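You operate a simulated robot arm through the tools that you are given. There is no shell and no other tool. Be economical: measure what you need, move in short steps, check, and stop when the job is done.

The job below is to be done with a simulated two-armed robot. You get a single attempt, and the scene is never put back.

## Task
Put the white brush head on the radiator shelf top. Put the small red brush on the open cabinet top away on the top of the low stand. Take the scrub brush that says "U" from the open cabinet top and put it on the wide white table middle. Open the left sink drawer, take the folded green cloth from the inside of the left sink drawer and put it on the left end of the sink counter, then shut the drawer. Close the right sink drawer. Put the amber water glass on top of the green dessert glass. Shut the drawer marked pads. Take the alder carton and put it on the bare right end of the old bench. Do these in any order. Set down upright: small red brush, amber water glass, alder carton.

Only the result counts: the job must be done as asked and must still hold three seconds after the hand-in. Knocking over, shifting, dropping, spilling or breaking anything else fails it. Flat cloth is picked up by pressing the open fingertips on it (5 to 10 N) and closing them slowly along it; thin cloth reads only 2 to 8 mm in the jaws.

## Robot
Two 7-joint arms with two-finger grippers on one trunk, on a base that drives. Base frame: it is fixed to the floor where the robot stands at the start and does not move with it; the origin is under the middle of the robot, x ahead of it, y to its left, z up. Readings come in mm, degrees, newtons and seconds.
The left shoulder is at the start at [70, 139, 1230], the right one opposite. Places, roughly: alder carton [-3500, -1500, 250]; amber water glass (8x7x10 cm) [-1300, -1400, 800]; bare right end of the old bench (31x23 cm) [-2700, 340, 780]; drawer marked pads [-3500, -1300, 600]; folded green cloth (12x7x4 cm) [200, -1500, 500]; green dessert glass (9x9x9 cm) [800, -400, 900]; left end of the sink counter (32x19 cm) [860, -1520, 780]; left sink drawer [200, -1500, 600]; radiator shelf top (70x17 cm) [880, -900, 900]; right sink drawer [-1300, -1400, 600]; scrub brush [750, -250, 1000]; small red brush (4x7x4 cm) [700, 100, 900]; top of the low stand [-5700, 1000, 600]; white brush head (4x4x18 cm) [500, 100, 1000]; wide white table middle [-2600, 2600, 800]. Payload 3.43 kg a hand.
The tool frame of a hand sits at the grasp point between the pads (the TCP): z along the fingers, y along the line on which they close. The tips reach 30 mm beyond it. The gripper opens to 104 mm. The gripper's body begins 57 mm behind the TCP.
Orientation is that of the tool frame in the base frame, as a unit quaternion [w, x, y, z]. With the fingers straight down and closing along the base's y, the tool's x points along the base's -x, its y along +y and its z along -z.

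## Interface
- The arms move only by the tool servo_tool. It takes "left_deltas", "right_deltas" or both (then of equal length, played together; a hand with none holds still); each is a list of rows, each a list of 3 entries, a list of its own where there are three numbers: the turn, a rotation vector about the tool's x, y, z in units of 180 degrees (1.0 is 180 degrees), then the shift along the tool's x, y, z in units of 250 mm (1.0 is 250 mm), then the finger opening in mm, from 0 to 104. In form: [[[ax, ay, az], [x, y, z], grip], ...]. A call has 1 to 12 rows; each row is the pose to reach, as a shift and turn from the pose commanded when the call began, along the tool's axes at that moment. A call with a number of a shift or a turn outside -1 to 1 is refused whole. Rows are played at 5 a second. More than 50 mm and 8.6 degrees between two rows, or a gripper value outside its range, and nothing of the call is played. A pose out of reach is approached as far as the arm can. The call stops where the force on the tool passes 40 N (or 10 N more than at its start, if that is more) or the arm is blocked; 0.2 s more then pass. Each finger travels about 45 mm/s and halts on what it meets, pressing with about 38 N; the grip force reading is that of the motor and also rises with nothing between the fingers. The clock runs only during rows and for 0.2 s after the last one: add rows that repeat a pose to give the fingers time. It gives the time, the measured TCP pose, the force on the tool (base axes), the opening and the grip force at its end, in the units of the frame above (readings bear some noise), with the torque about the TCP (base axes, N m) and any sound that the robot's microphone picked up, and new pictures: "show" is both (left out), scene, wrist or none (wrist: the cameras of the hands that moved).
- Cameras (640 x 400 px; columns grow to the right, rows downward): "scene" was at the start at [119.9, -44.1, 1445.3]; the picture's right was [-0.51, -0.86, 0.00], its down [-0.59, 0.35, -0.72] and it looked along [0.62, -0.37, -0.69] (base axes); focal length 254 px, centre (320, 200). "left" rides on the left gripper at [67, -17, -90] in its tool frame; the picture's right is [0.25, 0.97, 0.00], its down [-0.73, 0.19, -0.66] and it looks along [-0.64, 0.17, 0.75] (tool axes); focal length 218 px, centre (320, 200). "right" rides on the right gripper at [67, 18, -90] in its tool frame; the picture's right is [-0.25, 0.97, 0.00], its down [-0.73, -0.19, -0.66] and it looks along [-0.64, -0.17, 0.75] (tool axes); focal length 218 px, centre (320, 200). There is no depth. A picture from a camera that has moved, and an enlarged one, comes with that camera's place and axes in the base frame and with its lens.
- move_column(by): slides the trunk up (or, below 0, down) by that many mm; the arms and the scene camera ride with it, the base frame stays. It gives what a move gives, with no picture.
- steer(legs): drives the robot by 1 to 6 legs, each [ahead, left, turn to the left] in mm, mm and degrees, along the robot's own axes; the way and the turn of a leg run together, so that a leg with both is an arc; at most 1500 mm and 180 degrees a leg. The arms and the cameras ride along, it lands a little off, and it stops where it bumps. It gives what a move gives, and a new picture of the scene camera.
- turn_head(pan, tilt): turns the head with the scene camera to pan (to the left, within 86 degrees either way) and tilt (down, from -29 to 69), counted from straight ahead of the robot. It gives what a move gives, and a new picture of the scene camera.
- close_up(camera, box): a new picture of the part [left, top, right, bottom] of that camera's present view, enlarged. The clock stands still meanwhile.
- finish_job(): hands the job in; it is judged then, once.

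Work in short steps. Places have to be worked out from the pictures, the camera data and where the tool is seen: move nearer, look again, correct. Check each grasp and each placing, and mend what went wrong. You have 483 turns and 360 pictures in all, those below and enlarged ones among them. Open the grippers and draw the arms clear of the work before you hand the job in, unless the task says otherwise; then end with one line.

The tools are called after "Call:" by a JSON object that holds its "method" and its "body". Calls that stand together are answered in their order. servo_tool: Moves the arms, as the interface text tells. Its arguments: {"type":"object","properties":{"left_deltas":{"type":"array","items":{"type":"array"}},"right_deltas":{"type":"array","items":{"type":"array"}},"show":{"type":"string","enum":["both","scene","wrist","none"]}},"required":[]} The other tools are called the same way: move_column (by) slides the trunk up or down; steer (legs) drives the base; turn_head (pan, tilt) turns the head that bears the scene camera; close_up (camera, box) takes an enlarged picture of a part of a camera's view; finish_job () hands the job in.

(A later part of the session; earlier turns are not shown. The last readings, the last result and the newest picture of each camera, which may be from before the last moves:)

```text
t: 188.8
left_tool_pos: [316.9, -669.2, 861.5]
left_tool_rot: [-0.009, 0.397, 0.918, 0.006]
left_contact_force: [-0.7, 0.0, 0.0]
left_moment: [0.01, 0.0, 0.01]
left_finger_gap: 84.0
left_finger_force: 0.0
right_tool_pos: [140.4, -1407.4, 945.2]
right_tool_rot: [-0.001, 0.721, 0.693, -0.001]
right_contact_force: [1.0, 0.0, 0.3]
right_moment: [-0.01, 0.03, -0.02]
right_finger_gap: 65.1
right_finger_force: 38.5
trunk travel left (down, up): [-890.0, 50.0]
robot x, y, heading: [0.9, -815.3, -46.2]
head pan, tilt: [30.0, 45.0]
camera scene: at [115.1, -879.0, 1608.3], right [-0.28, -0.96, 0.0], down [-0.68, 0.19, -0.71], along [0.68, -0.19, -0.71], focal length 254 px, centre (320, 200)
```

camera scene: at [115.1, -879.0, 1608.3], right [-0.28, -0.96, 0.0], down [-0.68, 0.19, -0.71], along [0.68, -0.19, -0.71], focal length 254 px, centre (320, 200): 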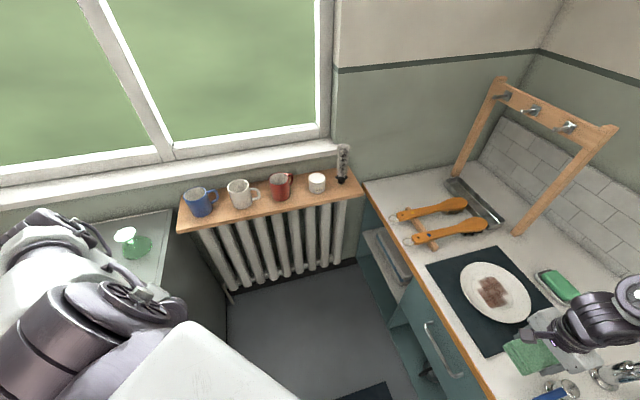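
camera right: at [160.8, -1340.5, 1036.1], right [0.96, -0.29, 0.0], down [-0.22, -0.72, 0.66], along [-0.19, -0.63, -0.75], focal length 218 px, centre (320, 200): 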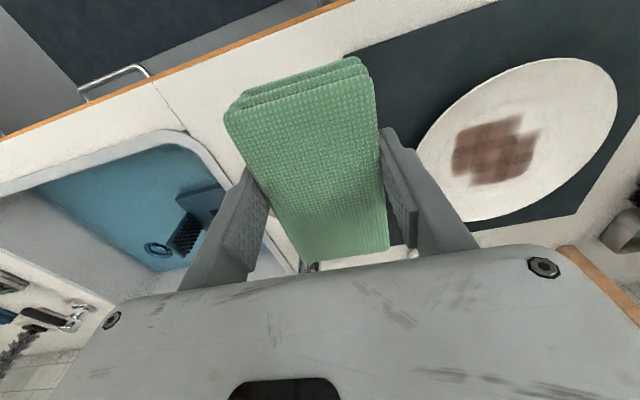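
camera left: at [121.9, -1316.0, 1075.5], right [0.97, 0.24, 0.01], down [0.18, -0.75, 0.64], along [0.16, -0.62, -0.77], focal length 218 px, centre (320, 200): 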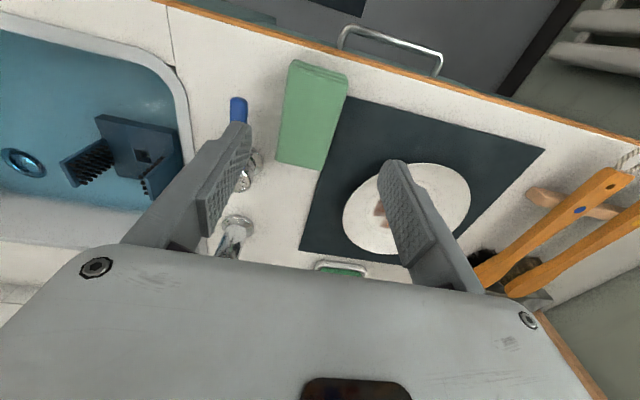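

Tightly tucked now. I drive toward the corner and turn to -15°, which brings the right hand near the counter's left end.

Call:
{"method": "steer", "body": {"legs": [[400, 162, 0]]}}

Call:
{"method": "steer", "body": {"legs": [[0, 0, 31]]}}

Call:
{"method": "turn_head", "body": {"pan": -35, "tilt": 45}}

```text
t: 191.4
left_tool_pos: [710.5, -838.5, 861.3]
left_tool_rot: [-0.008, 0.394, 0.919, 0.005]
left_contact_force: [0.3, 0.4, -0.3]
left_moment: [-0.01, -0.01, 0.0]
left_finger_gap: 84.1
left_finger_force: 0.0
right_tool_pos: [539.9, -1576.4, 946.5]
right_tool_rot: [0.001, 0.718, 0.696, -0.001]
right_contact_force: [-0.5, 0.4, -1.2]
right_moment: [0.03, -0.01, -0.05]
right_finger_gap: 65.1
right_finger_force: 38.0
trunk travel left (down, up): [-890.0, 50.0]
robot x, y, heading: [405.4, -990.8, -45.7]
head pan, tilt: [30.0, 45.0]
camera scene: at [510.7, -1048.8, 1608.4], right [-0.27, -0.96, 0.0], down [-0.68, 0.19, -0.71], along [0.68, -0.19, -0.71], focal length 254 px, centre (320, 200)
```

scene: 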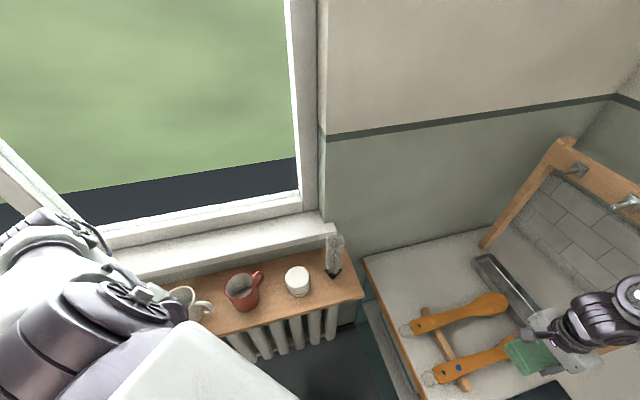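

```text
t: 193.3
left_tool_pos: [588.7, -700.1, 859.8]
left_tool_rot: [-0.01, 0.134, 0.991, 0.003]
left_contact_force: [0.2, 0.6, -0.8]
left_moment: [-0.01, 0.01, 0.0]
left_finger_gap: 84.0
left_finger_force: 0.0
right_tool_pos: [822.5, -1421.7, 946.2]
right_tool_rot: [-0.001, 0.507, 0.862, -0.001]
right_contact_force: [0.6, 0.1, 0.8]
right_moment: [0.0, 0.01, 0.01]
right_finger_gap: 64.7
right_finger_force: 37.4
trunk travel left (down, up): [-890.0, 50.0]
robot x, y, heading: [400.2, -991.8, -14.5]
head pan, tilt: [30.0, 45.0]
camera scene: at [525.6, -983.4, 1608.3], right [0.27, -0.96, 0.0], down [-0.68, -0.19, -0.71], along [0.68, 0.19, -0.71], focal length 254 px, centre (320, 200)
```

scene: 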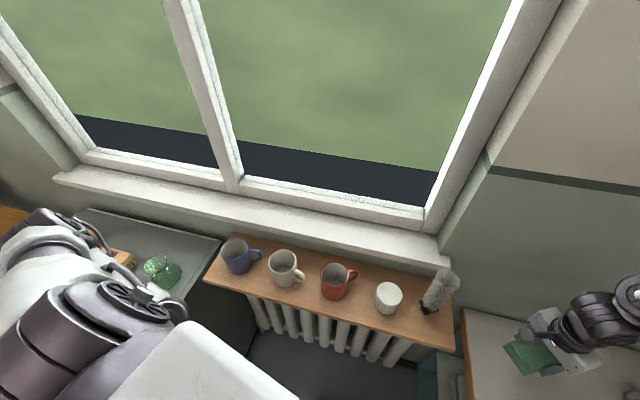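

```text
t: 194.7
left_tool_pos: [589.4, -700.9, 859.0]
left_tool_rot: [-0.01, 0.135, 0.991, 0.002]
left_contact_force: [0.3, 0.3, 0.2]
left_moment: [0.03, -0.03, 0.02]
left_finger_gap: 84.0
left_finger_force: 0.1
right_tool_pos: [823.2, -1421.6, 945.1]
right_tool_rot: [0.0, 0.506, 0.862, -0.001]
right_contact_force: [0.0, -0.4, -0.8]
right_moment: [-0.01, 0.01, 0.0]
right_finger_gap: 64.7
right_finger_force: 38.1
trunk travel left (down, up): [-890.0, 50.0]
robot x, y, heading: [400.6, -991.4, -14.7]
head pan, tilt: [-35.0, 45.0]
camera scene: at [500.1, -1066.4, 1608.3], right [-0.76, -0.65, 0.0], down [-0.46, 0.54, -0.71], along [0.46, -0.54, -0.71], focal length 254 px, centre (320, 200)
```

scene: 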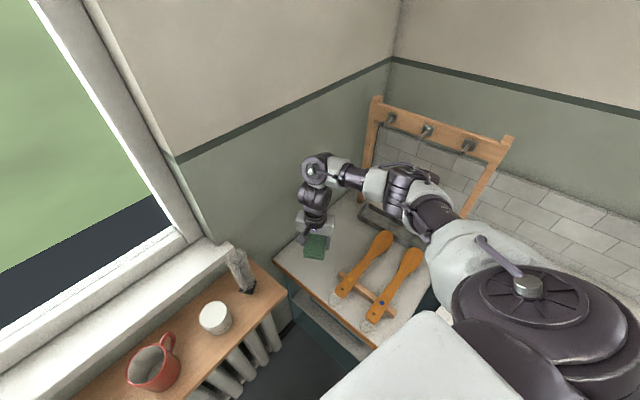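

I move the cloth 65 mm further over the free area and check with the wrist camera.

Call:
{"method": "servo_tool", "body": {"right_deltas": [[[0, 0, 0], [-0.13, -0.01, 0], 20], [[0, 0, 0], [-0.258, -0.02, 0], 20], [[0, 0, 0], [-0.258, -0.02, 0.1], 20], [[0, 0, 0], [-0.258, -0.02, 0.2], 20], [[0, 0, 0], [-0.258, -0.02, 0.2], 20]], "show": "both"}}

```text
t: 195.9
left_tool_pos: [589.8, -699.5, 861.5]
left_tool_rot: [-0.01, 0.135, 0.991, 0.003]
left_contact_force: [-0.4, -0.4, -0.3]
left_moment: [0.01, 0.04, 0.03]
left_finger_gap: 83.8
left_finger_force: 0.0
right_tool_pos: [852.0, -1478.9, 896.9]
right_tool_rot: [0.0, 0.507, 0.862, 0.0]
right_contact_force: [-0.7, -0.6, -0.9]
right_moment: [0.03, -0.02, -0.01]
right_finger_gap: 65.0
right_finger_force: 37.7
trunk travel left (down, up): [-890.0, 50.0]
robot x, y, heading: [397.9, -989.6, -14.3]
head pan, tilt: [-35.0, 45.0]
camera scene: at [500.0, -1066.6, 1608.3], right [-0.76, -0.65, 0.0], down [-0.46, 0.54, -0.71], along [0.46, -0.54, -0.71], focal length 254 px, centre (320, 200)
camera right: at [835.2, -1413.1, 986.8], right [0.97, 0.25, 0.0], down [0.19, -0.73, 0.66], along [0.16, -0.64, -0.75], focal length 218 px, centre (320, 200)
```

scene: 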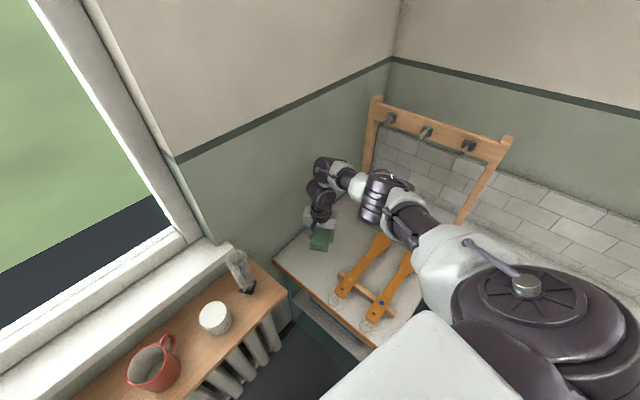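
right: 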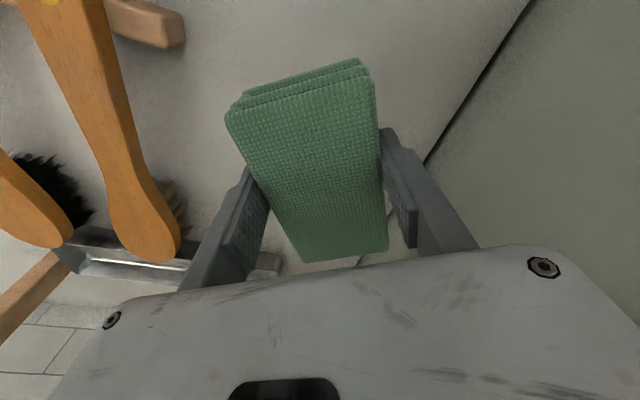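

Free surface beneath. I lower to contact.

Call:
{"method": "servo_tool", "body": {"right_deltas": [[[0, 0, 0], [0, 0, 0.12], 20], [[0, 0, 0], [0, 0, 0.22], 20], [[0, 0, 0], [0, 0, 0.28], 20], [[0, 0, 0], [0, 0, 0.3], 20], [[0, 0, 0], [0, 0, 0.31], 20], [[0, 0, 0], [0, 0, 0.32], 20], [[0, 0, 0], [0, 0, 0.33], 20]], "show": "none"}}

```text
t: 197.7
left_tool_pos: [587.4, -698.9, 860.1]
left_tool_rot: [-0.009, 0.135, 0.991, 0.001]
left_contact_force: [-0.8, -1.0, 0.0]
left_moment: [-0.03, -0.02, -0.02]
left_finger_gap: 84.1
left_finger_force: 0.0
right_tool_pos: [851.7, -1480.6, 820.2]
right_tool_rot: [0.004, 0.507, 0.862, -0.001]
right_contact_force: [-7.0, 2.9, 24.2]
right_moment: [0.59, 0.73, 0.21]
right_finger_gap: 64.7
right_finger_force: 38.1
trunk travel left (down, up): [-890.0, 50.0]
robot x, y, heading: [403.1, -988.6, -14.4]
head pan, tilt: [-35.0, 45.0]
stopped in row 7 (right hand): the force on the tool passed its limit at 42 N (the readings are from after the stop); the commanded pose is now the measured one
```

Touched down. I ease, open and rise.

Call:
{"method": "servo_tool", "body": {"right_deltas": [[[0, 0, 0], [0, 0, -0.01], 30], [[0, 0, 0], [0, 0, -0.01], 60], [[0, 0, 0], [0, 0, -0.01], 82], [[0, 0, 0], [0, 0, -0.01], 88], [[0, 0, 0], [0, 0, -0.14], 88], [[0, 0, 0], [0, 0, -0.32], 88], [[0, 0, 0], [0.0, 0, -0.5], 88], [[0, 0, 0], [0.1, 0, -0.6], 88]], "show": "both"}}

```text
t: 199.4
left_tool_pos: [590.4, -699.7, 860.5]
left_tool_rot: [-0.01, 0.134, 0.991, 0.002]
left_contact_force: [-0.1, 0.3, 0.4]
left_moment: [0.0, -0.07, 0.01]
left_finger_gap: 84.1
left_finger_force: 0.0
right_tool_pos: [840.6, -1460.0, 965.7]
right_tool_rot: [0.003, 0.507, 0.862, -0.003]
right_contact_force: [-0.6, -0.3, -0.4]
right_moment: [0.0, 0.0, -0.02]
right_finger_gap: 87.9
right_finger_force: 0.0
trunk travel left (down, up): [-890.0, 50.0]
robot x, y, heading: [398.9, -988.2, -14.5]
head pan, tilt: [-35.0, 45.0]
camera scene: at [500.0, -1064.4, 1608.3], right [-0.76, -0.65, 0.0], down [-0.46, 0.54, -0.71], along [0.46, -0.54, -0.71], focal length 254 px, centre (320, 200)
camera right: at [825.0, -1393.2, 1054.2], right [0.97, 0.25, 0.0], down [0.19, -0.73, 0.66], along [0.16, -0.64, -0.75], focal length 218 px, centre (320, 200)
```

scene: 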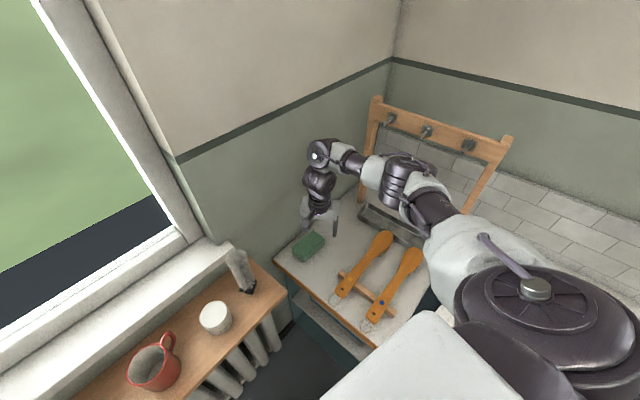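
right: 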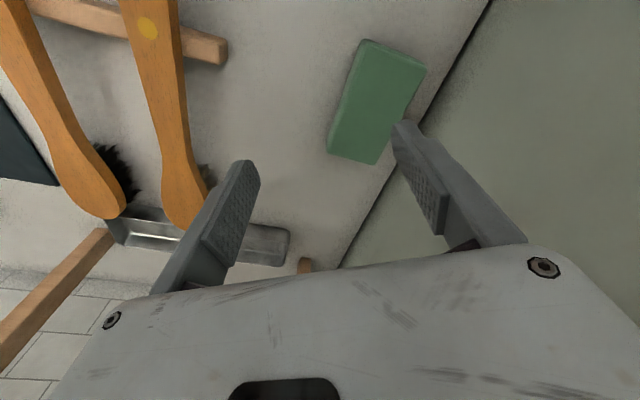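

The cloth lies on the counter's left end. I swing back out of the corner the way I came and head for the right sink drawer.

Call:
{"method": "steer", "body": {"legs": [[0, 0, -31], [-400, -162, 0], [0, 0, -45], [100, -700, 0]]}}

Call:
{"method": "servo_tool", "body": {"right_deltas": [[[0, 0, -0.045], [0.08, 0, 0], 88], [[0, 0, -0.09], [0.16, 0, 0], 88], [[0, 0, -0.135], [0.24, 0, 0], 88], [[0, 0, -0.18], [0.32, 0, 0], 88], [[0, 0, -0.225], [0.4, 0, 0], 88], [[0, 0, -0.257], [0.4, 0, 0], 88]], "show": "none"}}

Call:
{"method": "turn_head", "body": {"pan": -25, "tilt": 42}}

```text
t: 209.1
left_tool_pos: [-356.5, -1020.9, 860.8]
left_tool_rot: [-0.006, 0.714, 0.7, 0.008]
left_contact_force: [-0.4, -0.5, 0.4]
left_moment: [-0.02, 0.02, 0.0]
left_finger_gap: 83.9
left_finger_force: 0.1
right_tool_pos: [-1031.9, -1452.6, 964.5]
right_tool_rot: [0.002, 0.93, 0.369, -0.003]
right_contact_force: [-0.1, 0.8, -1.4]
right_moment: [-0.04, 0.05, 0.01]
right_finger_gap: 88.2
right_finger_force: 0.0
trunk travel left (down, up): [-890.0, 50.0]
robot x, y, heading: [-682.5, -908.0, -90.3]
head pan, tilt: [-35.0, 45.0]
camera scene: at [-731.9, -1026.1, 1608.3], right [-0.82, 0.58, 0.0], down [0.41, 0.58, -0.71], along [-0.41, -0.58, -0.71], focal length 254 px, centre (320, 200)
```

scene: 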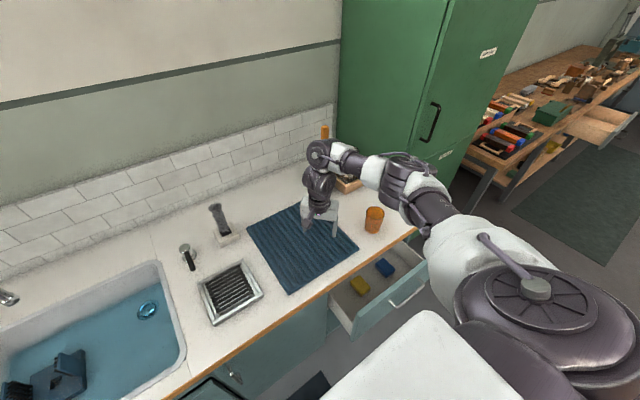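

```text
t: 210.5
left_tool_pos: [-357.6, -1020.4, 861.3]
left_tool_rot: [-0.007, 0.715, 0.699, 0.008]
left_contact_force: [-1.1, -0.2, 0.0]
left_moment: [-0.01, 0.02, 0.02]
left_finger_gap: 84.1
left_finger_force: 0.0
right_tool_pos: [-959.9, -1384.5, 963.9]
right_tool_rot: [0.0, 0.709, 0.705, -0.002]
right_contact_force: [0.4, 0.0, 0.2]
right_moment: [-0.02, -0.03, 0.01]
right_finger_gap: 88.0
right_finger_force: 0.0
trunk travel left (down, up): [-890.0, 50.0]
robot x, y, heading: [-685.0, -907.8, -90.4]
head pan, tilt: [-35.0, 45.0]
```

```text
t: 211.2
left_tool_pos: [-357.3, -1021.2, 860.4]
left_tool_rot: [-0.007, 0.715, 0.699, 0.008]
left_contact_force: [0.0, 0.1, 0.4]
left_moment: [-0.03, 0.01, -0.03]
left_finger_gap: 84.1
left_finger_force: 0.0
right_tool_pos: [-960.1, -1384.1, 964.7]
right_tool_rot: [0.001, 0.71, 0.704, -0.003]
right_contact_force: [0.2, 0.3, 0.4]
right_moment: [0.03, -0.04, -0.01]
right_finger_gap: 88.1
right_finger_force: 0.1
trunk travel left (down, up): [-890.0, 50.0]
robot x, y, heading: [-684.0, -908.9, -89.9]
head pan, tilt: [-25.0, 42.0]
camera scene: at [-722.0, -1035.6, 1612.6], right [-0.9, 0.43, 0.0], down [0.29, 0.6, -0.74], along [-0.32, -0.67, -0.67], focal length 254 px, centre (320, 200)
```

scene: 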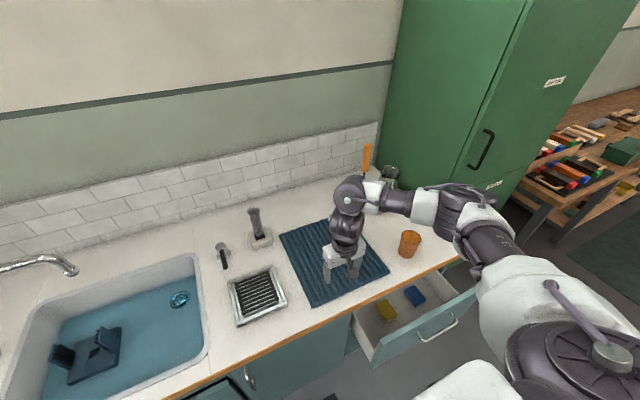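

Amber glass is at about (-1287, -1435). The right drawer is open about 140 mm, handle near x -1254. I go in front of it to push it shut with the closed right fingers.

Call:
{"method": "steer", "body": {"legs": [[-290, 0, 0], [0, -294, 0]]}}

Call:
{"method": "move_column", "body": {"by": -292}}

Call:
{"method": "servo_tool", "body": {"right_deltas": [[[0, -0.035, 0], [0, 0, 0], 50], [[0, -0.07, 0], [0, 0, 0], 20], [[0, -0.07, 0], [0, 0, 0], 0], [[0, -0.07, 0], [0, 0, 0], 0], [[0, -0.07, 0], [0, 0, 0], 0]], "show": "scene"}}

```text
t: 214.9
left_tool_pos: [-654.3, -727.9, 859.8]
left_tool_rot: [-0.007, 0.713, 0.701, 0.007]
left_contact_force: [0.2, 0.0, 0.4]
left_moment: [-0.01, -0.01, -0.04]
left_finger_gap: 84.0
left_finger_force: 0.1
right_tool_pos: [-1255.5, -1095.9, 964.5]
right_tool_rot: [0.0, 0.709, 0.705, -0.004]
right_contact_force: [0.0, -0.7, -0.3]
right_moment: [0.01, -0.01, 0.02]
right_finger_gap: 88.0
right_finger_force: 0.1
trunk travel left (down, up): [-890.0, 50.0]
robot x, y, heading: [-983.3, -616.9, -90.2]
head pan, tilt: [-25.0, 42.0]
camera scene: at [-1018.1, -745.9, 1612.7], right [-0.91, 0.42, 0.0], down [0.28, 0.61, -0.74], along [-0.32, -0.67, -0.67], focal length 254 px, centre (320, 200)
```

scene: 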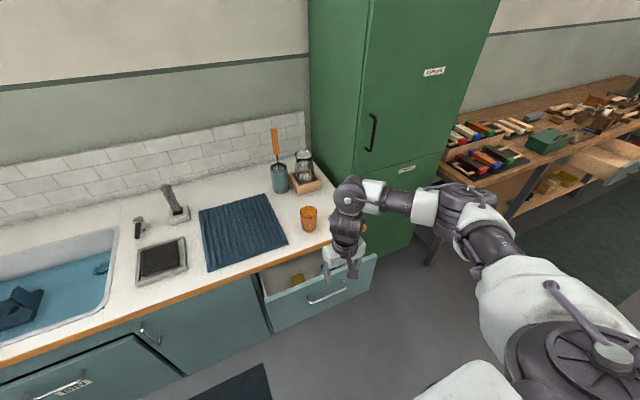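

```text
t: 217.8
left_tool_pos: [-655.6, -729.0, 568.8]
left_tool_rot: [-0.006, 0.713, 0.701, 0.008]
left_contact_force: [0.2, -0.3, -0.6]
left_moment: [0.0, 0.0, 0.01]
left_finger_gap: 84.0
left_finger_force: 0.1
right_tool_pos: [-1255.9, -1096.2, 672.0]
right_tool_rot: [0.0, 0.709, 0.706, -0.004]
right_contact_force: [0.0, -0.5, 0.9]
right_moment: [-0.02, 0.02, -0.02]
right_finger_gap: 88.2
right_finger_force: 0.1
trunk travel left (down, up): [-598.0, 342.0]
robot x, y, heading: [-983.4, -618.6, -90.0]
head pan, tilt: [-25.0, 42.0]
```

```text
t: 219.0
left_tool_pos: [-656.3, -728.2, 568.3]
left_tool_rot: [-0.007, 0.713, 0.701, 0.008]
left_contact_force: [0.2, 0.1, 0.3]
left_moment: [-0.01, -0.01, 0.0]
left_finger_gap: 83.9
left_finger_force: 0.0
right_tool_pos: [-1256.5, -1095.8, 672.5]
right_tool_rot: [0.078, 0.704, 0.701, -0.081]
right_contact_force: [-0.1, 0.0, -0.1]
right_moment: [-0.02, 0.02, -0.02]
right_finger_gap: 0.0
right_finger_force: 14.7
trunk travel left (down, up): [-598.0, 342.0]
robot x, y, heading: [-983.8, -620.1, -90.1]
head pan, tilt: [-25.0, 42.0]
camera scene: at [-1020.5, -745.9, 1320.6], right [-0.91, 0.42, 0.0], down [0.28, 0.61, -0.74], along [-0.31, -0.67, -0.67], focal length 254 px, centre (320, 200)
```

scene: 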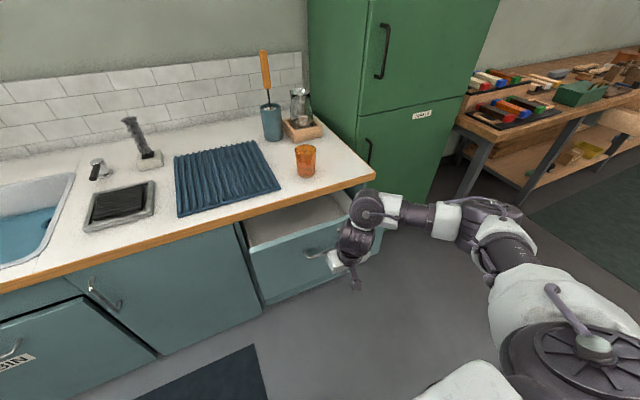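

Hand is centred at the handle. I push ahead 150 mm.

Call:
{"method": "steer", "body": {"legs": [[150, 0, 0]]}}

```text
t: 220.4
left_tool_pos: [-655.5, -879.3, 569.1]
left_tool_rot: [-0.007, 0.712, 0.702, 0.008]
left_contact_force: [0.5, -0.9, 0.4]
left_moment: [0.01, 0.03, -0.03]
left_finger_gap: 84.1
left_finger_force: 0.1
right_tool_pos: [-1254.6, -1249.0, 672.6]
right_tool_rot: [0.078, 0.703, 0.703, -0.08]
right_contact_force: [-0.1, -0.3, -0.6]
right_moment: [0.03, 0.01, -0.02]
right_finger_gap: 0.2
right_finger_force: 34.6
trunk travel left (down, up): [-598.0, 342.0]
robot x, y, heading: [-982.9, -770.7, -89.7]
head pan, tilt: [-25.0, 42.0]
camera scene: at [-1019.9, -898.7, 1320.5], right [-0.91, 0.42, 0.0], down [0.28, 0.61, -0.74], along [-0.31, -0.67, -0.67], focal length 254 px, centre (320, 200)
```

scene: 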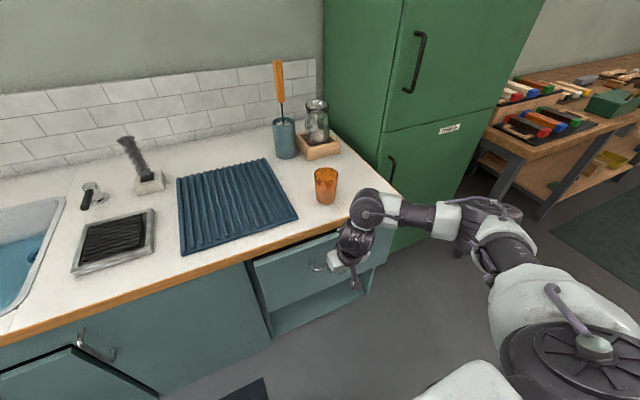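

Almost shut. I push 38 mm more, then finish with the arm.

Call:
{"method": "steer", "body": {"legs": [[38, 0, 0]]}}

Call:
{"method": "servo_tool", "body": {"right_deltas": [[[0, 0, 0], [-0.02, 0, 0.004], 0], [[0, 0, 0], [-0.04, 0, 0.008], 0], [[0, 0, 0], [-0.06, 0, 0.012], 0], [[0, 0, 0], [-0.08, 0, 0.016], 0], [[0, 0, 0], [-0.1, 0, 0.02], 0]], "show": "scene"}}

```text
t: 221.2
left_tool_pos: [-653.8, -917.0, 568.6]
left_tool_rot: [-0.007, 0.711, 0.703, 0.009]
left_contact_force: [0.2, -0.5, -0.5]
left_moment: [0.03, -0.02, 0.03]
left_finger_gap: 83.9
left_finger_force: 0.1
right_tool_pos: [-1253.7, -1286.7, 672.8]
right_tool_rot: [0.078, 0.702, 0.703, -0.081]
right_contact_force: [0.2, 0.3, -0.2]
right_moment: [0.01, 0.01, -0.01]
right_finger_gap: 0.2
right_finger_force: 34.8
trunk travel left (down, up): [-598.0, 342.0]
robot x, y, heading: [-982.5, -805.2, -90.0]
head pan, tilt: [-25.0, 42.0]
camera scene: at [-1019.6, -936.0, 1320.6], right [-0.91, 0.42, 0.0], down [0.28, 0.61, -0.74], along [-0.31, -0.67, -0.67], focal length 254 px, centre (320, 200)
```

scene: 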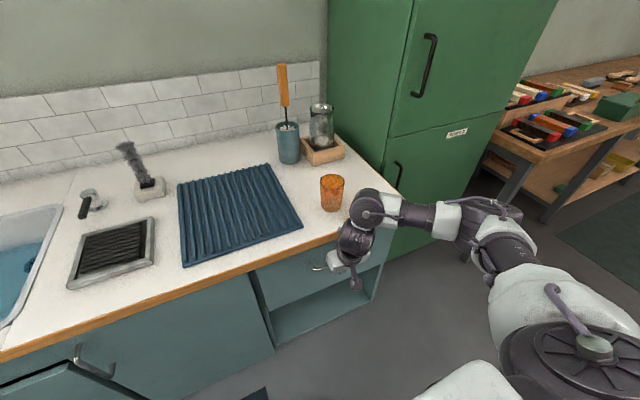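

```text
t: 222.3
left_tool_pos: [-654.1, -915.9, 568.3]
left_tool_rot: [-0.007, 0.713, 0.702, 0.008]
left_contact_force: [-0.1, -0.1, -0.3]
left_moment: [0.0, 0.02, -0.02]
left_finger_gap: 83.8
left_finger_force: 0.0
right_tool_pos: [-1255.3, -1298.8, 667.7]
right_tool_rot: [0.07, 0.699, 0.708, -0.072]
right_contact_force: [0.5, 12.4, 2.3]
right_moment: [-0.03, 0.04, -0.05]
right_finger_gap: 0.1
right_finger_force: 34.7
trunk travel left (down, up): [-598.0, 342.0]
robot x, y, heading: [-985.1, -808.5, -89.8]
head pan, tilt: [-25.0, 42.0]
stopped in row 5 (right hand): the force on the tool passed its limit at 45 N (the readings are from after the stop); the commanded pose is now the measured one
camera scene: at [-1019.6, -934.4, 1320.7], right [-0.91, 0.42, 0.0], down [0.28, 0.61, -0.74], along [-0.31, -0.67, -0.67], focal length 254 px, centre (320, 200)
```

scene: 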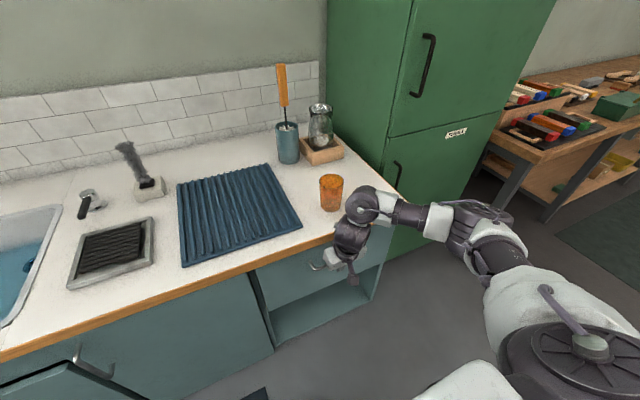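

45 N at the stop: the drawer is shut. I back off, raise and untilt, then check it and the glass.

Call:
{"method": "steer", "body": {"legs": [[-130, 0, 0]]}}

Call:
{"method": "move_column", "body": {"by": 330}}

Call:
{"method": "servo_tool", "body": {"right_deltas": [[[0, 0.035, 0], [0, 0, 0], 40], [[0, 0.065, 0], [0, 0, 0], 80], [[0, 0.065, 0], [0, 0, 0], 100], [[0, 0.065, 0], [0, 0, 0], 100]], "show": "scene"}}

Call:
{"method": "close_up", "body": {"camera": "scene", "box": [200, 180, 440, 330]}}

```text
t: 223.6
left_tool_pos: [-654.9, -784.8, 569.1]
left_tool_rot: [-0.007, 0.712, 0.702, 0.009]
left_contact_force: [-0.3, -0.3, -0.1]
left_moment: [-0.02, 0.01, -0.01]
left_finger_gap: 83.9
left_finger_force: 0.0
right_tool_pos: [-1254.0, -1169.5, 669.5]
right_tool_rot: [0.072, 0.699, 0.707, -0.075]
right_contact_force: [0.5, 0.5, -0.5]
right_moment: [0.03, -0.01, -0.01]
right_finger_gap: 0.0
right_finger_force: 35.3
trunk travel left (down, up): [-598.0, 342.0]
robot x, y, heading: [-982.1, -674.7, -89.6]
head pan, tilt: [-25.0, 42.0]
camera scene: at [-1020.1, -803.3, 1320.7], right [-0.91, 0.42, 0.0], down [0.28, 0.61, -0.74], along [-0.31, -0.68, -0.67], focal length 254 px, centre (320, 200)
```

scene: 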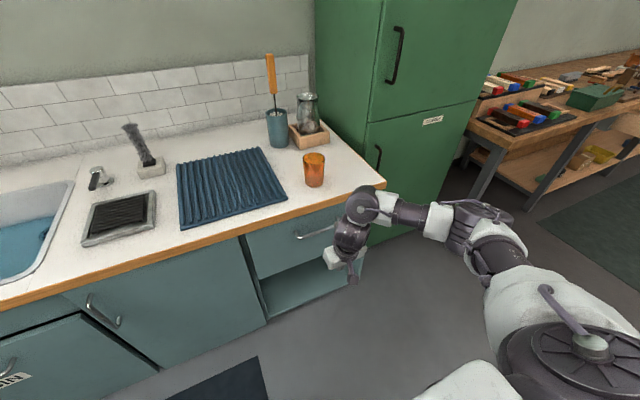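

```text
t: 226.9
left_tool_pos: [-655.8, -783.7, 898.4]
left_tool_rot: [-0.007, 0.712, 0.702, 0.009]
left_contact_force: [0.3, -0.5, -0.8]
left_moment: [0.01, 0.02, 0.0]
left_finger_gap: 83.8
left_finger_force: 0.0
right_tool_pos: [-1254.4, -1170.6, 998.2]
right_tool_rot: [0.072, 0.699, 0.707, -0.074]
right_contact_force: [0.7, 0.7, 0.3]
right_moment: [0.0, -0.02, 0.02]
right_finger_gap: 0.0
right_finger_force: 34.0
trunk travel left (down, up): [-928.0, 12.0]
robot x, y, heading: [-987.0, -677.6, -89.5]
head pan, tilt: [-25.0, 42.0]
```

```text
t: 227.9
left_tool_pos: [-655.3, -783.3, 899.6]
left_tool_rot: [-0.006, 0.711, 0.703, 0.009]
left_contact_force: [0.5, 0.0, -0.2]
left_moment: [0.0, 0.01, 0.02]
left_finger_gap: 83.8
left_finger_force: 0.1
right_tool_pos: [-1254.8, -1169.3, 999.3]
right_tool_rot: [0.0, 0.703, 0.711, -0.003]
right_contact_force: [0.1, -0.4, 0.3]
right_moment: [-0.01, 0.02, -0.01]
right_finger_gap: 85.4
right_finger_force: 0.0
trunk travel left (down, up): [-928.0, 12.0]
robot x, y, heading: [-986.6, -674.4, -89.7]
head pan, tilt: [-25.0, 42.0]
camera scene: at [-1020.2, -804.1, 1650.6], right [-0.91, 0.42, 0.0], down [0.28, 0.61, -0.74], along [-0.31, -0.68, -0.67], focal length 254 px, centre (320, 200)
```

scene: 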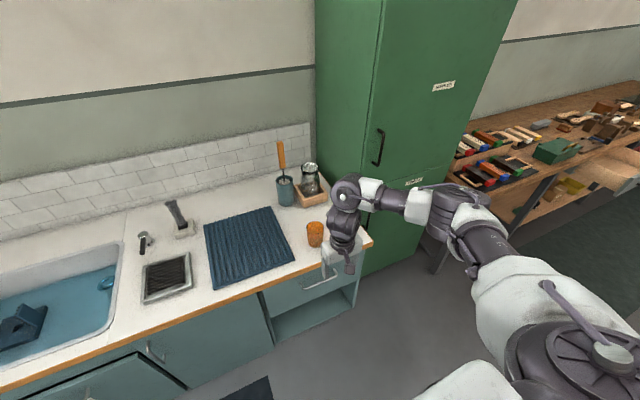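

```text
2.67 times, centred on (320, 255) of scene
camera zoom: at [-1020.2, -804.1, 1650.6], right [-0.91, 0.42, 0.0], down [0.28, 0.61, -0.74], along [-0.31, -0.68, -0.67], focal length 676 px, centre (320, 53)
```

zoom: 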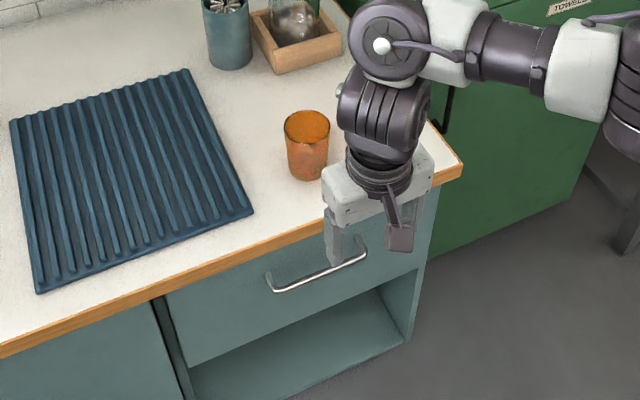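

The right drawer is shut. Now the amber glass at about (-1285, -1435): I drive in and extend the open hand above it.

Call:
{"method": "steer", "body": {"legs": [[200, -30, 0]]}}

Call:
{"method": "servo_tool", "body": {"right_deltas": [[[0, 0, 0], [-0.1, 0, 0.06], 104], [[0, 0, 0], [-0.2, 0, 0.12], 104], [[0, 0, 0], [-0.26, 0, 0.18], 104], [[0, 0, 0], [-0.26, 0, 0.18], 104]], "show": "wrist"}}

```text
t: 229.5
left_tool_pos: [-682.5, -980.7, 898.3]
left_tool_rot: [-0.006, 0.71, 0.704, 0.008]
left_contact_force: [-1.3, -0.2, -0.2]
left_moment: [-0.01, 0.05, -0.03]
left_finger_gap: 84.2
left_finger_force: 0.1
right_tool_pos: [-1280.7, -1367.7, 1000.7]
right_tool_rot: [0.001, 0.703, 0.712, -0.004]
right_contact_force: [0.3, 0.5, 0.5]
right_moment: [-0.02, -0.01, -0.01]
right_finger_gap: 99.8
right_finger_force: 0.1
trunk travel left (down, up): [-928.0, 12.0]
robot x, y, heading: [-1010.8, -880.0, -89.3]
head pan, tilt: [-25.0, 42.0]
camera scene: at [-1047.8, -999.7, 1651.0], right [-0.91, 0.42, 0.0], down [0.28, 0.61, -0.74], along [-0.31, -0.68, -0.67], focal length 254 px, centre (320, 200)
```

scene: 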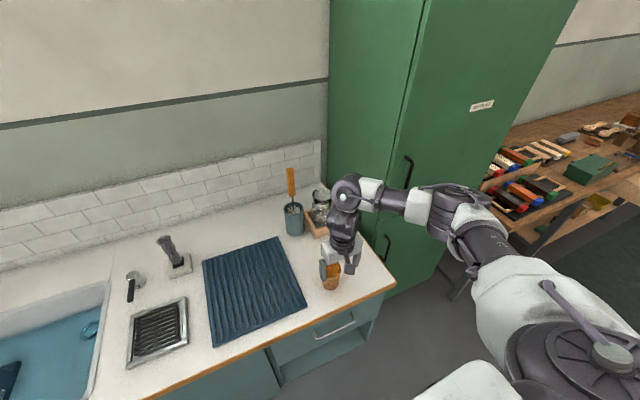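

```text
t: 230.5
left_tool_pos: [-683.4, -982.8, 899.4]
left_tool_rot: [-0.007, 0.711, 0.703, 0.009]
left_contact_force: [-0.3, 0.4, 0.1]
left_moment: [0.0, -0.04, 0.05]
left_finger_gap: 84.1
left_finger_force: 0.0
right_tool_pos: [-1281.7, -1435.7, 952.6]
right_tool_rot: [-0.001, 0.703, 0.711, -0.004]
right_contact_force: [0.2, -0.1, -1.0]
right_moment: [0.0, -0.01, 0.0]
right_finger_gap: 104.1
right_finger_force: 0.1
trunk travel left (down, up): [-928.0, 12.0]
robot x, y, heading: [-1015.6, -873.6, -89.6]
head pan, tilt: [-25.0, 42.0]
camera right: at [-1263.6, -1369.3, 1042.7], right [0.97, -0.24, 0.0], down [-0.18, -0.73, 0.66], along [-0.16, -0.64, -0.75], focal length 218 px, centre (320, 200)
```

right: 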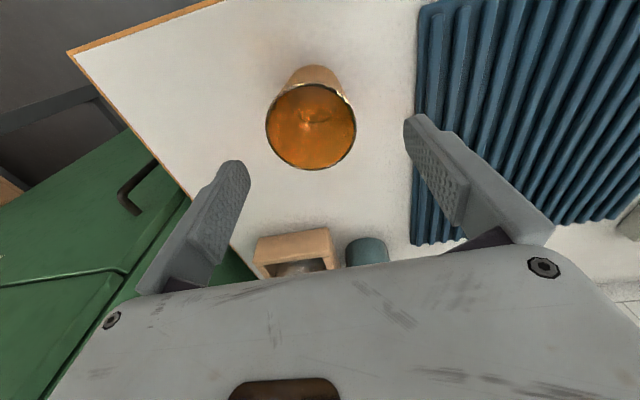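

The glass rim is centred at about (-1286, -1431). I correct 4 mm and lower around it.

Call:
{"method": "servo_tool", "body": {"right_deltas": [[[0, 0, 0], [0.016, -0.016, 0.1], 104], [[0, 0, 0], [0.016, -0.016, 0.22], 104], [[0, 0, 0], [0.016, -0.016, 0.34], 104], [[0, 0, 0], [0.016, -0.016, 0.42], 104], [[0, 0, 0], [0.016, -0.016, 0.42], 104]], "show": "both"}}

```text
t: 231.7
left_tool_pos: [-684.5, -982.9, 899.0]
left_tool_rot: [-0.008, 0.711, 0.703, 0.008]
left_contact_force: [0.5, 0.1, -0.3]
left_moment: [0.01, -0.04, -0.02]
left_finger_gap: 84.1
left_finger_force: 0.0
right_tool_pos: [-1286.9, -1432.0, 848.3]
right_tool_rot: [-0.001, 0.703, 0.712, -0.003]
right_contact_force: [-0.6, -0.1, 0.0]
right_moment: [-0.02, -0.02, -0.01]
right_finger_gap: 104.3
right_finger_force: 0.0
trunk travel left (down, up): [-928.0, 12.0]
robot x, y, heading: [-1012.1, -876.7, -89.5]
head pan, tilt: [-25.0, 42.0]
camera scene: at [-1048.9, -1003.9, 1650.6], right [-0.91, 0.42, 0.0], down [0.28, 0.61, -0.74], along [-0.31, -0.68, -0.67], focal length 254 px, centre (320, 200)
camera right: at [-1268.2, -1364.9, 938.3], right [0.97, -0.24, 0.0], down [-0.18, -0.73, 0.66], along [-0.16, -0.64, -0.75], focal length 218 px, centre (320, 200)
```

scene: 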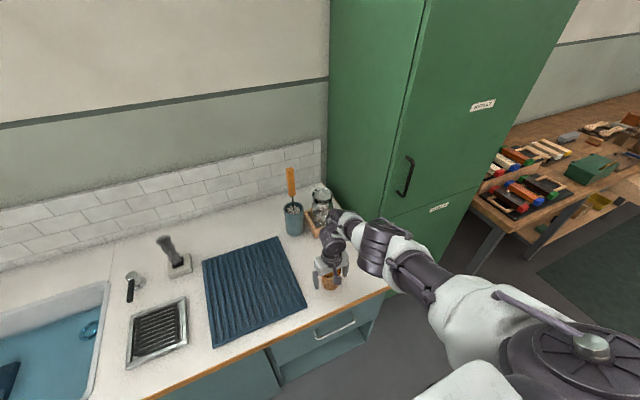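
right: 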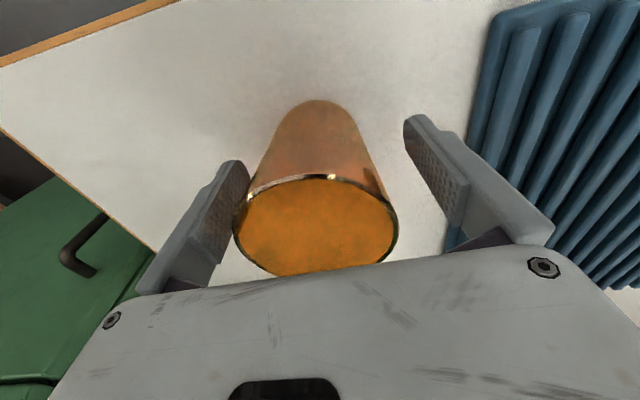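

The glass is between the fingers. I close slowly.

Call:
{"method": "servo_tool", "body": {"right_deltas": [[[0, 0, 0], [0, 0, 0], 96], [[0, 0, 0], [0, 0, 0], 90], [[0, 0, 0], [0, 0, 0], 84], [[0, 0, 0], [0, 0, 0], 78], [[0, 0, 0], [0, 0, 0], 72], [[0, 0, 0], [0, 0, 0], 66], [[0, 0, 0], [0, 0, 0], 60], [[0, 0, 0], [0, 0, 0], 55], [[0, 0, 0], [0, 0, 0], 55]], "show": "wrist"}}

```text
t: 233.7
left_tool_pos: [-685.6, -984.2, 898.8]
left_tool_rot: [-0.007, 0.711, 0.703, 0.008]
left_contact_force: [-0.2, -0.3, 0.4]
left_moment: [-0.03, 0.04, 0.01]
left_finger_gap: 83.9
left_finger_force: 0.0
right_tool_pos: [-1287.4, -1433.0, 849.8]
right_tool_rot: [-0.001, 0.703, 0.711, -0.003]
right_contact_force: [-0.5, 0.7, -0.4]
right_moment: [-0.01, -0.01, 0.0]
right_finger_gap: 61.4
right_finger_force: 37.9
trunk travel left (down, up): [-928.0, 12.0]
robot x, y, heading: [-1015.1, -875.3, -89.9]
head pan, tilt: [-25.0, 42.0]
camera right: at [-1268.3, -1365.1, 938.4], right [0.97, -0.24, 0.0], down [-0.18, -0.73, 0.66], along [-0.16, -0.64, -0.75], focal length 218 px, centre (320, 200)
```

right: 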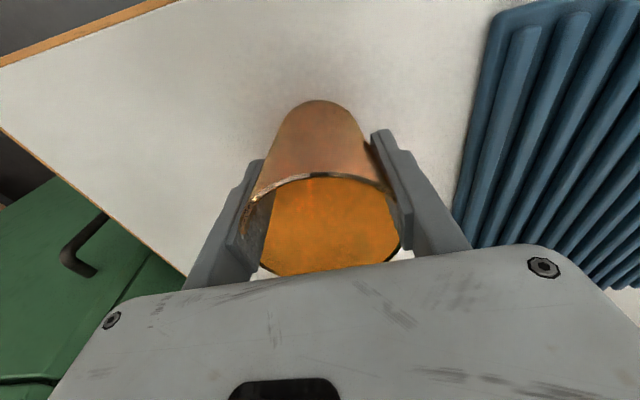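

The right elbow would hit the window when placing at the dessert glass, so the left hand should carry the glass. I release it where it stands, rise and tuck the right hand.

Call:
{"method": "servo_tool", "body": {"right_deltas": [[[0, 0, 0], [0, 0, 0], 66], [[0, 0, 0], [0, 0, 0], 76], [[0, 0, 0], [0, 0, 0], 90], [[0, 0, 0], [0, 0, 0], 104], [[0, 0, 0], [0, 0, 0], 104], [[0, 0, 0], [0, 0, -0.12], 104], [[0, 0, 0], [0, 0, -0.3], 104], [[0, 0, 0], [0, 0, -0.48], 104], [[0, 0, 0], [0.1, 0, -0.56], 104]], "show": "wrist"}}

Call:
{"method": "servo_tool", "body": {"right_deltas": [[[0, 0, 0], [0.18, 0, 0], 104], [[0, 0, 0], [0.36, 0, 0], 104], [[0, 0, 0], [0.54, 0, 0], 104], [[0, 0, 0], [0.72, 0, 0.04], 104], [[0, 0, 0], [0.88, 0, 0.1], 104], [[0, 0, 0], [1.0, 0, 0.2], 104]], "show": "none"}}

Call:
{"method": "servo_tool", "body": {"right_deltas": [[[0, 0, 0], [0.14, 0, 0.1], 104], [[0, 0, 0], [0.28, 0, 0.2], 104], [[0, 0, 0], [0.42, 0, 0.3], 104], [[0, 0, 0], [0.5, -0.1, 0.4], 104], [[0, 0, 0], [0.5, -0.2, 0.5], 104], [[0, 0, 0], [0.5, -0.2, 0.5], 104]], "show": "none"}}

```text
t: 235.7
left_tool_pos: [-684.9, -983.7, 900.0]
left_tool_rot: [-0.007, 0.711, 0.703, 0.009]
left_contact_force: [-0.3, -0.2, -0.8]
left_moment: [-0.01, -0.03, 0.01]
left_finger_gap: 84.1
left_finger_force: 0.1
right_tool_pos: [-1286.1, -1408.1, 989.8]
right_tool_rot: [-0.001, 0.703, 0.711, -0.003]
right_contact_force: [0.0, 0.7, 0.2]
right_moment: [-0.04, -0.01, 0.03]
right_finger_gap: 103.9
right_finger_force: 0.1
trunk travel left (down, up): [-928.0, 12.0]
robot x, y, heading: [-1011.4, -880.0, -89.6]
head pan, tilt: [-25.0, 42.0]
camera right: at [-1268.2, -1339.8, 1079.3], right [0.97, -0.24, 0.0], down [-0.18, -0.73, 0.66], along [-0.16, -0.64, -0.75], focal length 218 px, centre (320, 200)
```

right: 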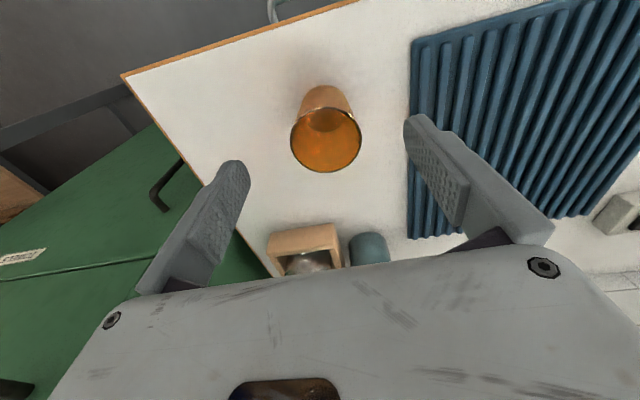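

```text
t: 237.1
left_tool_pos: [-684.5, -983.5, 899.7]
left_tool_rot: [-0.007, 0.711, 0.703, 0.008]
left_contact_force: [-0.7, 0.3, 0.3]
left_moment: [-0.04, 0.05, -0.02]
left_finger_gap: 83.9
left_finger_force: 0.1
right_tool_pos: [-1292.0, -1156.2, 936.4]
right_tool_rot: [0.001, 0.703, 0.711, -0.003]
right_contact_force: [-0.7, -0.2, -0.3]
right_moment: [-0.03, 0.02, 0.0]
right_finger_gap: 104.0
right_finger_force: 0.0
trunk travel left (down, up): [-928.0, 12.0]
robot x, y, heading: [-1011.7, -875.2, -89.5]
head pan, tilt: [-25.0, 42.0]
```

```text
t: 238.5
left_tool_pos: [-683.9, -984.5, 898.4]
left_tool_rot: [-0.007, 0.71, 0.704, 0.008]
left_contact_force: [-0.6, 0.1, 0.1]
left_moment: [0.02, -0.01, -0.06]
left_finger_gap: 84.0
left_finger_force: 0.1
right_tool_pos: [-1340.4, -1033.2, 813.7]
right_tool_rot: [-0.001, 0.703, 0.711, -0.003]
right_contact_force: [-0.9, 0.5, 0.4]
right_moment: [0.02, -0.03, -0.01]
right_finger_gap: 104.1
right_finger_force: 0.0
trunk travel left (down, up): [-928.0, 12.0]
robot x, y, heading: [-1010.6, -877.6, -89.7]
head pan, tilt: [-25.0, 42.0]
```

The glass stands untouched. I turn so the left hand faces it, raise the left hand and extend it above the glass.

Call:
{"method": "steer", "body": {"legs": [[-30, -141, 0], [0, 0, -44]]}}

Call:
{"method": "servo_tool", "body": {"left_deltas": [[[0, 0, 0], [-0.14, 0, -0.1], 104], [[0, 0, 0], [-0.28, 0, -0.2], 104], [[0, 0, 0], [-0.42, 0, -0.3], 104], [[0, 0, 0], [-0.58, 0, -0.4], 104], [[0, 0, 0], [-0.76, 0, -0.4], 104], [[0, 0, 0], [-0.94, 0, -0.4], 104], [[0, 0, 0], [-0.94, 0, -0.4], 104]], "show": "none"}}

Call:
{"method": "turn_head", "body": {"pan": 25, "tilt": 45}}

```text
t: 241.9
left_tool_pos: [-995.6, -1154.9, 897.7]
left_tool_rot: [-0.003, 0.925, 0.379, 0.01]
left_contact_force: [0.2, -0.1, 0.2]
left_moment: [-0.01, 0.01, -0.06]
left_finger_gap: 84.1
left_finger_force: 0.0
right_tool_pos: [-1496.2, -727.4, 813.1]
right_tool_rot: [-0.002, 0.921, 0.389, -0.003]
right_contact_force: [0.2, -0.7, 0.3]
right_moment: [-0.02, 0.03, 0.0]
right_finger_gap: 104.0
right_finger_force: 0.0
trunk travel left (down, up): [-928.0, 12.0]
robot x, y, heading: [-1153.3, -844.5, -134.3]
head pan, tilt: [-25.0, 42.0]
camera scene: at [-1267.9, -913.8, 1650.6], right [-0.35, 0.94, 0.0], down [0.63, 0.23, -0.74], along [-0.7, -0.26, -0.67], focal length 254 px, centre (320, 200)
```

scene: 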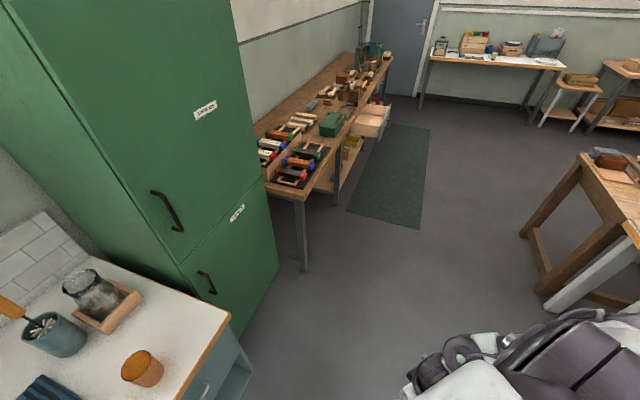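

```text
t: 243.5
left_tool_pos: [-1164.8, -1321.5, 994.3]
left_tool_rot: [-0.003, 0.926, 0.378, 0.011]
left_contact_force: [0.1, -0.3, -0.5]
left_moment: [-0.01, 0.02, 0.03]
left_finger_gap: 104.0
left_finger_force: 0.1
right_tool_pos: [-1496.0, -727.4, 813.8]
right_tool_rot: [-0.002, 0.921, 0.39, -0.003]
right_contact_force: [0.6, -0.3, 0.1]
right_moment: [-0.02, 0.0, -0.05]
right_finger_gap: 104.0
right_finger_force: 0.0
trunk travel left (down, up): [-928.0, 12.0]
robot x, y, heading: [-1155.1, -845.7, -134.5]
head pan, tilt: [-25.0, 42.0]
```

```text
t: 244.6
left_tool_pos: [-1165.3, -1321.8, 994.1]
left_tool_rot: [-0.003, 0.926, 0.378, 0.01]
left_contact_force: [0.1, -1.1, 0.4]
left_moment: [-0.02, 0.01, 0.01]
left_finger_gap: 104.1
left_finger_force: 0.1
right_tool_pos: [-1496.3, -726.6, 814.4]
right_tool_rot: [-0.001, 0.921, 0.39, -0.003]
right_contact_force: [0.4, 0.5, 0.0]
right_moment: [0.01, 0.03, -0.02]
right_finger_gap: 104.0
right_finger_force: 0.0
trunk travel left (down, up): [-928.0, 12.0]
robot x, y, heading: [-1153.5, -848.1, -134.6]
head pan, tilt: [25.0, 45.0]
camera scene: at [-1216.8, -961.0, 1646.3], right [-0.94, 0.33, 0.0], down [0.24, 0.67, -0.71], along [-0.24, -0.67, -0.71], focal length 254 px, centre (320, 200)
```

scene: 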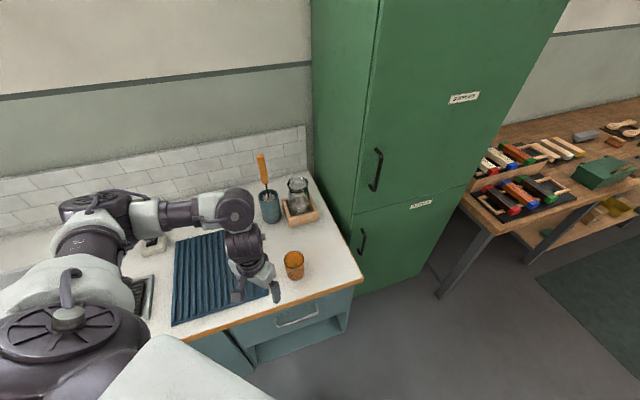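

I extend the left hand the remaining 162 mm over the glass.

Call:
{"method": "servo_tool", "body": {"left_deltas": [[[0, 0, 0], [-0.16, -0.01, 0], 104], [[0, 0, 0], [-0.32, -0.02, 0], 104], [[0, 0, 0], [-0.48, -0.03, 0], 104], [[0, 0, 0], [-0.648, -0.036, 0], 104], [[0, 0, 0], [-0.648, -0.036, 0], 104]], "show": "wrist"}}

```text
t: 245.8
left_tool_pos: [-1289.0, -1428.5, 989.2]
left_tool_rot: [-0.003, 0.926, 0.379, 0.01]
left_contact_force: [1.1, -0.5, 0.1]
left_moment: [-0.03, -0.01, 0.03]
left_finger_gap: 104.0
left_finger_force: 0.0
right_tool_pos: [-1497.1, -726.9, 814.2]
right_tool_rot: [-0.002, 0.921, 0.39, -0.003]
right_contact_force: [0.1, 0.5, 0.6]
right_moment: [0.0, 0.0, 0.04]
right_finger_gap: 104.1
right_finger_force: 0.0
trunk travel left (down, up): [-928.0, 12.0]
robot x, y, heading: [-1150.7, -847.4, -134.5]
head pan, tilt: [25.0, 45.0]
camera left: at [-1254.6, -1371.2, 1081.3], right [0.86, -0.51, 0.01], down [-0.4, -0.66, 0.64], along [-0.32, -0.55, -0.77], focal length 218 px, centre (320, 200)
```

left: 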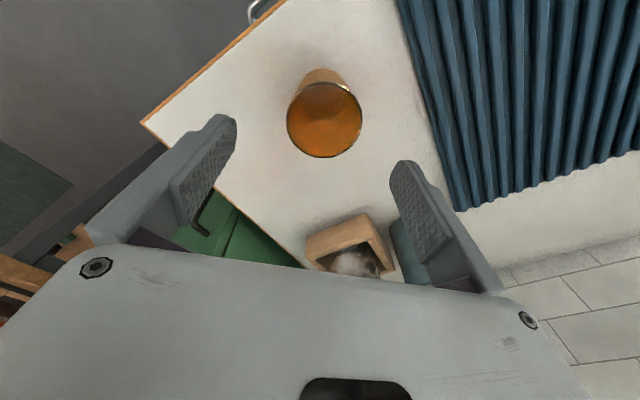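

Centre correction 7 mm, then I lower around the glass.

Call:
{"method": "servo_tool", "body": {"left_deltas": [[[0, 0, 0], [0, 0.028, 0.1], 104], [[0, 0, 0], [0, 0.028, 0.26], 104], [[0, 0, 0], [0, 0.028, 0.42], 104], [[0, 0, 0], [0, 0.028, 0.52], 104], [[0, 0, 0], [0, 0.028, 0.56], 104], [[0, 0, 0], [0, 0.028, 0.56], 104]], "show": "wrist"}}

```text
t: 247.2
left_tool_pos: [-1279.7, -1430.7, 849.5]
left_tool_rot: [-0.003, 0.926, 0.378, 0.011]
left_contact_force: [-0.6, 0.2, -0.1]
left_moment: [-0.02, -0.04, -0.01]
left_finger_gap: 104.0
left_finger_force: 0.0
right_tool_pos: [-1495.7, -727.5, 814.9]
right_tool_rot: [-0.002, 0.921, 0.39, -0.003]
right_contact_force: [0.0, -0.4, 0.6]
right_moment: [-0.01, 0.0, 0.01]
right_finger_gap: 103.9
right_finger_force: 0.1
trunk travel left (down, up): [-928.0, 12.0]
robot x, y, heading: [-1153.7, -848.9, -134.8]
head pan, tilt: [25.0, 45.0]
camera left: at [-1246.7, -1373.0, 941.1], right [0.86, -0.51, 0.01], down [-0.4, -0.66, 0.64], along [-0.32, -0.55, -0.77], focal length 218 px, centre (320, 200)
```

left: 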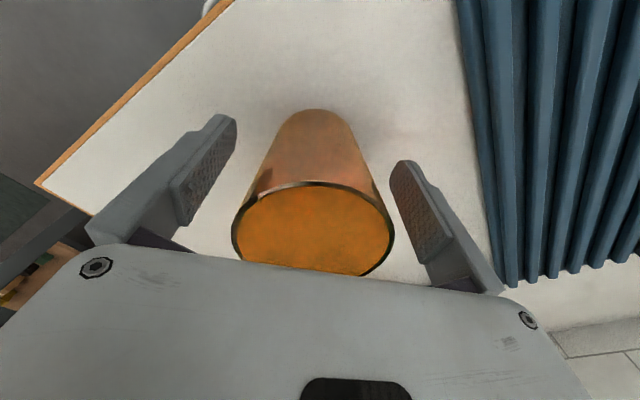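

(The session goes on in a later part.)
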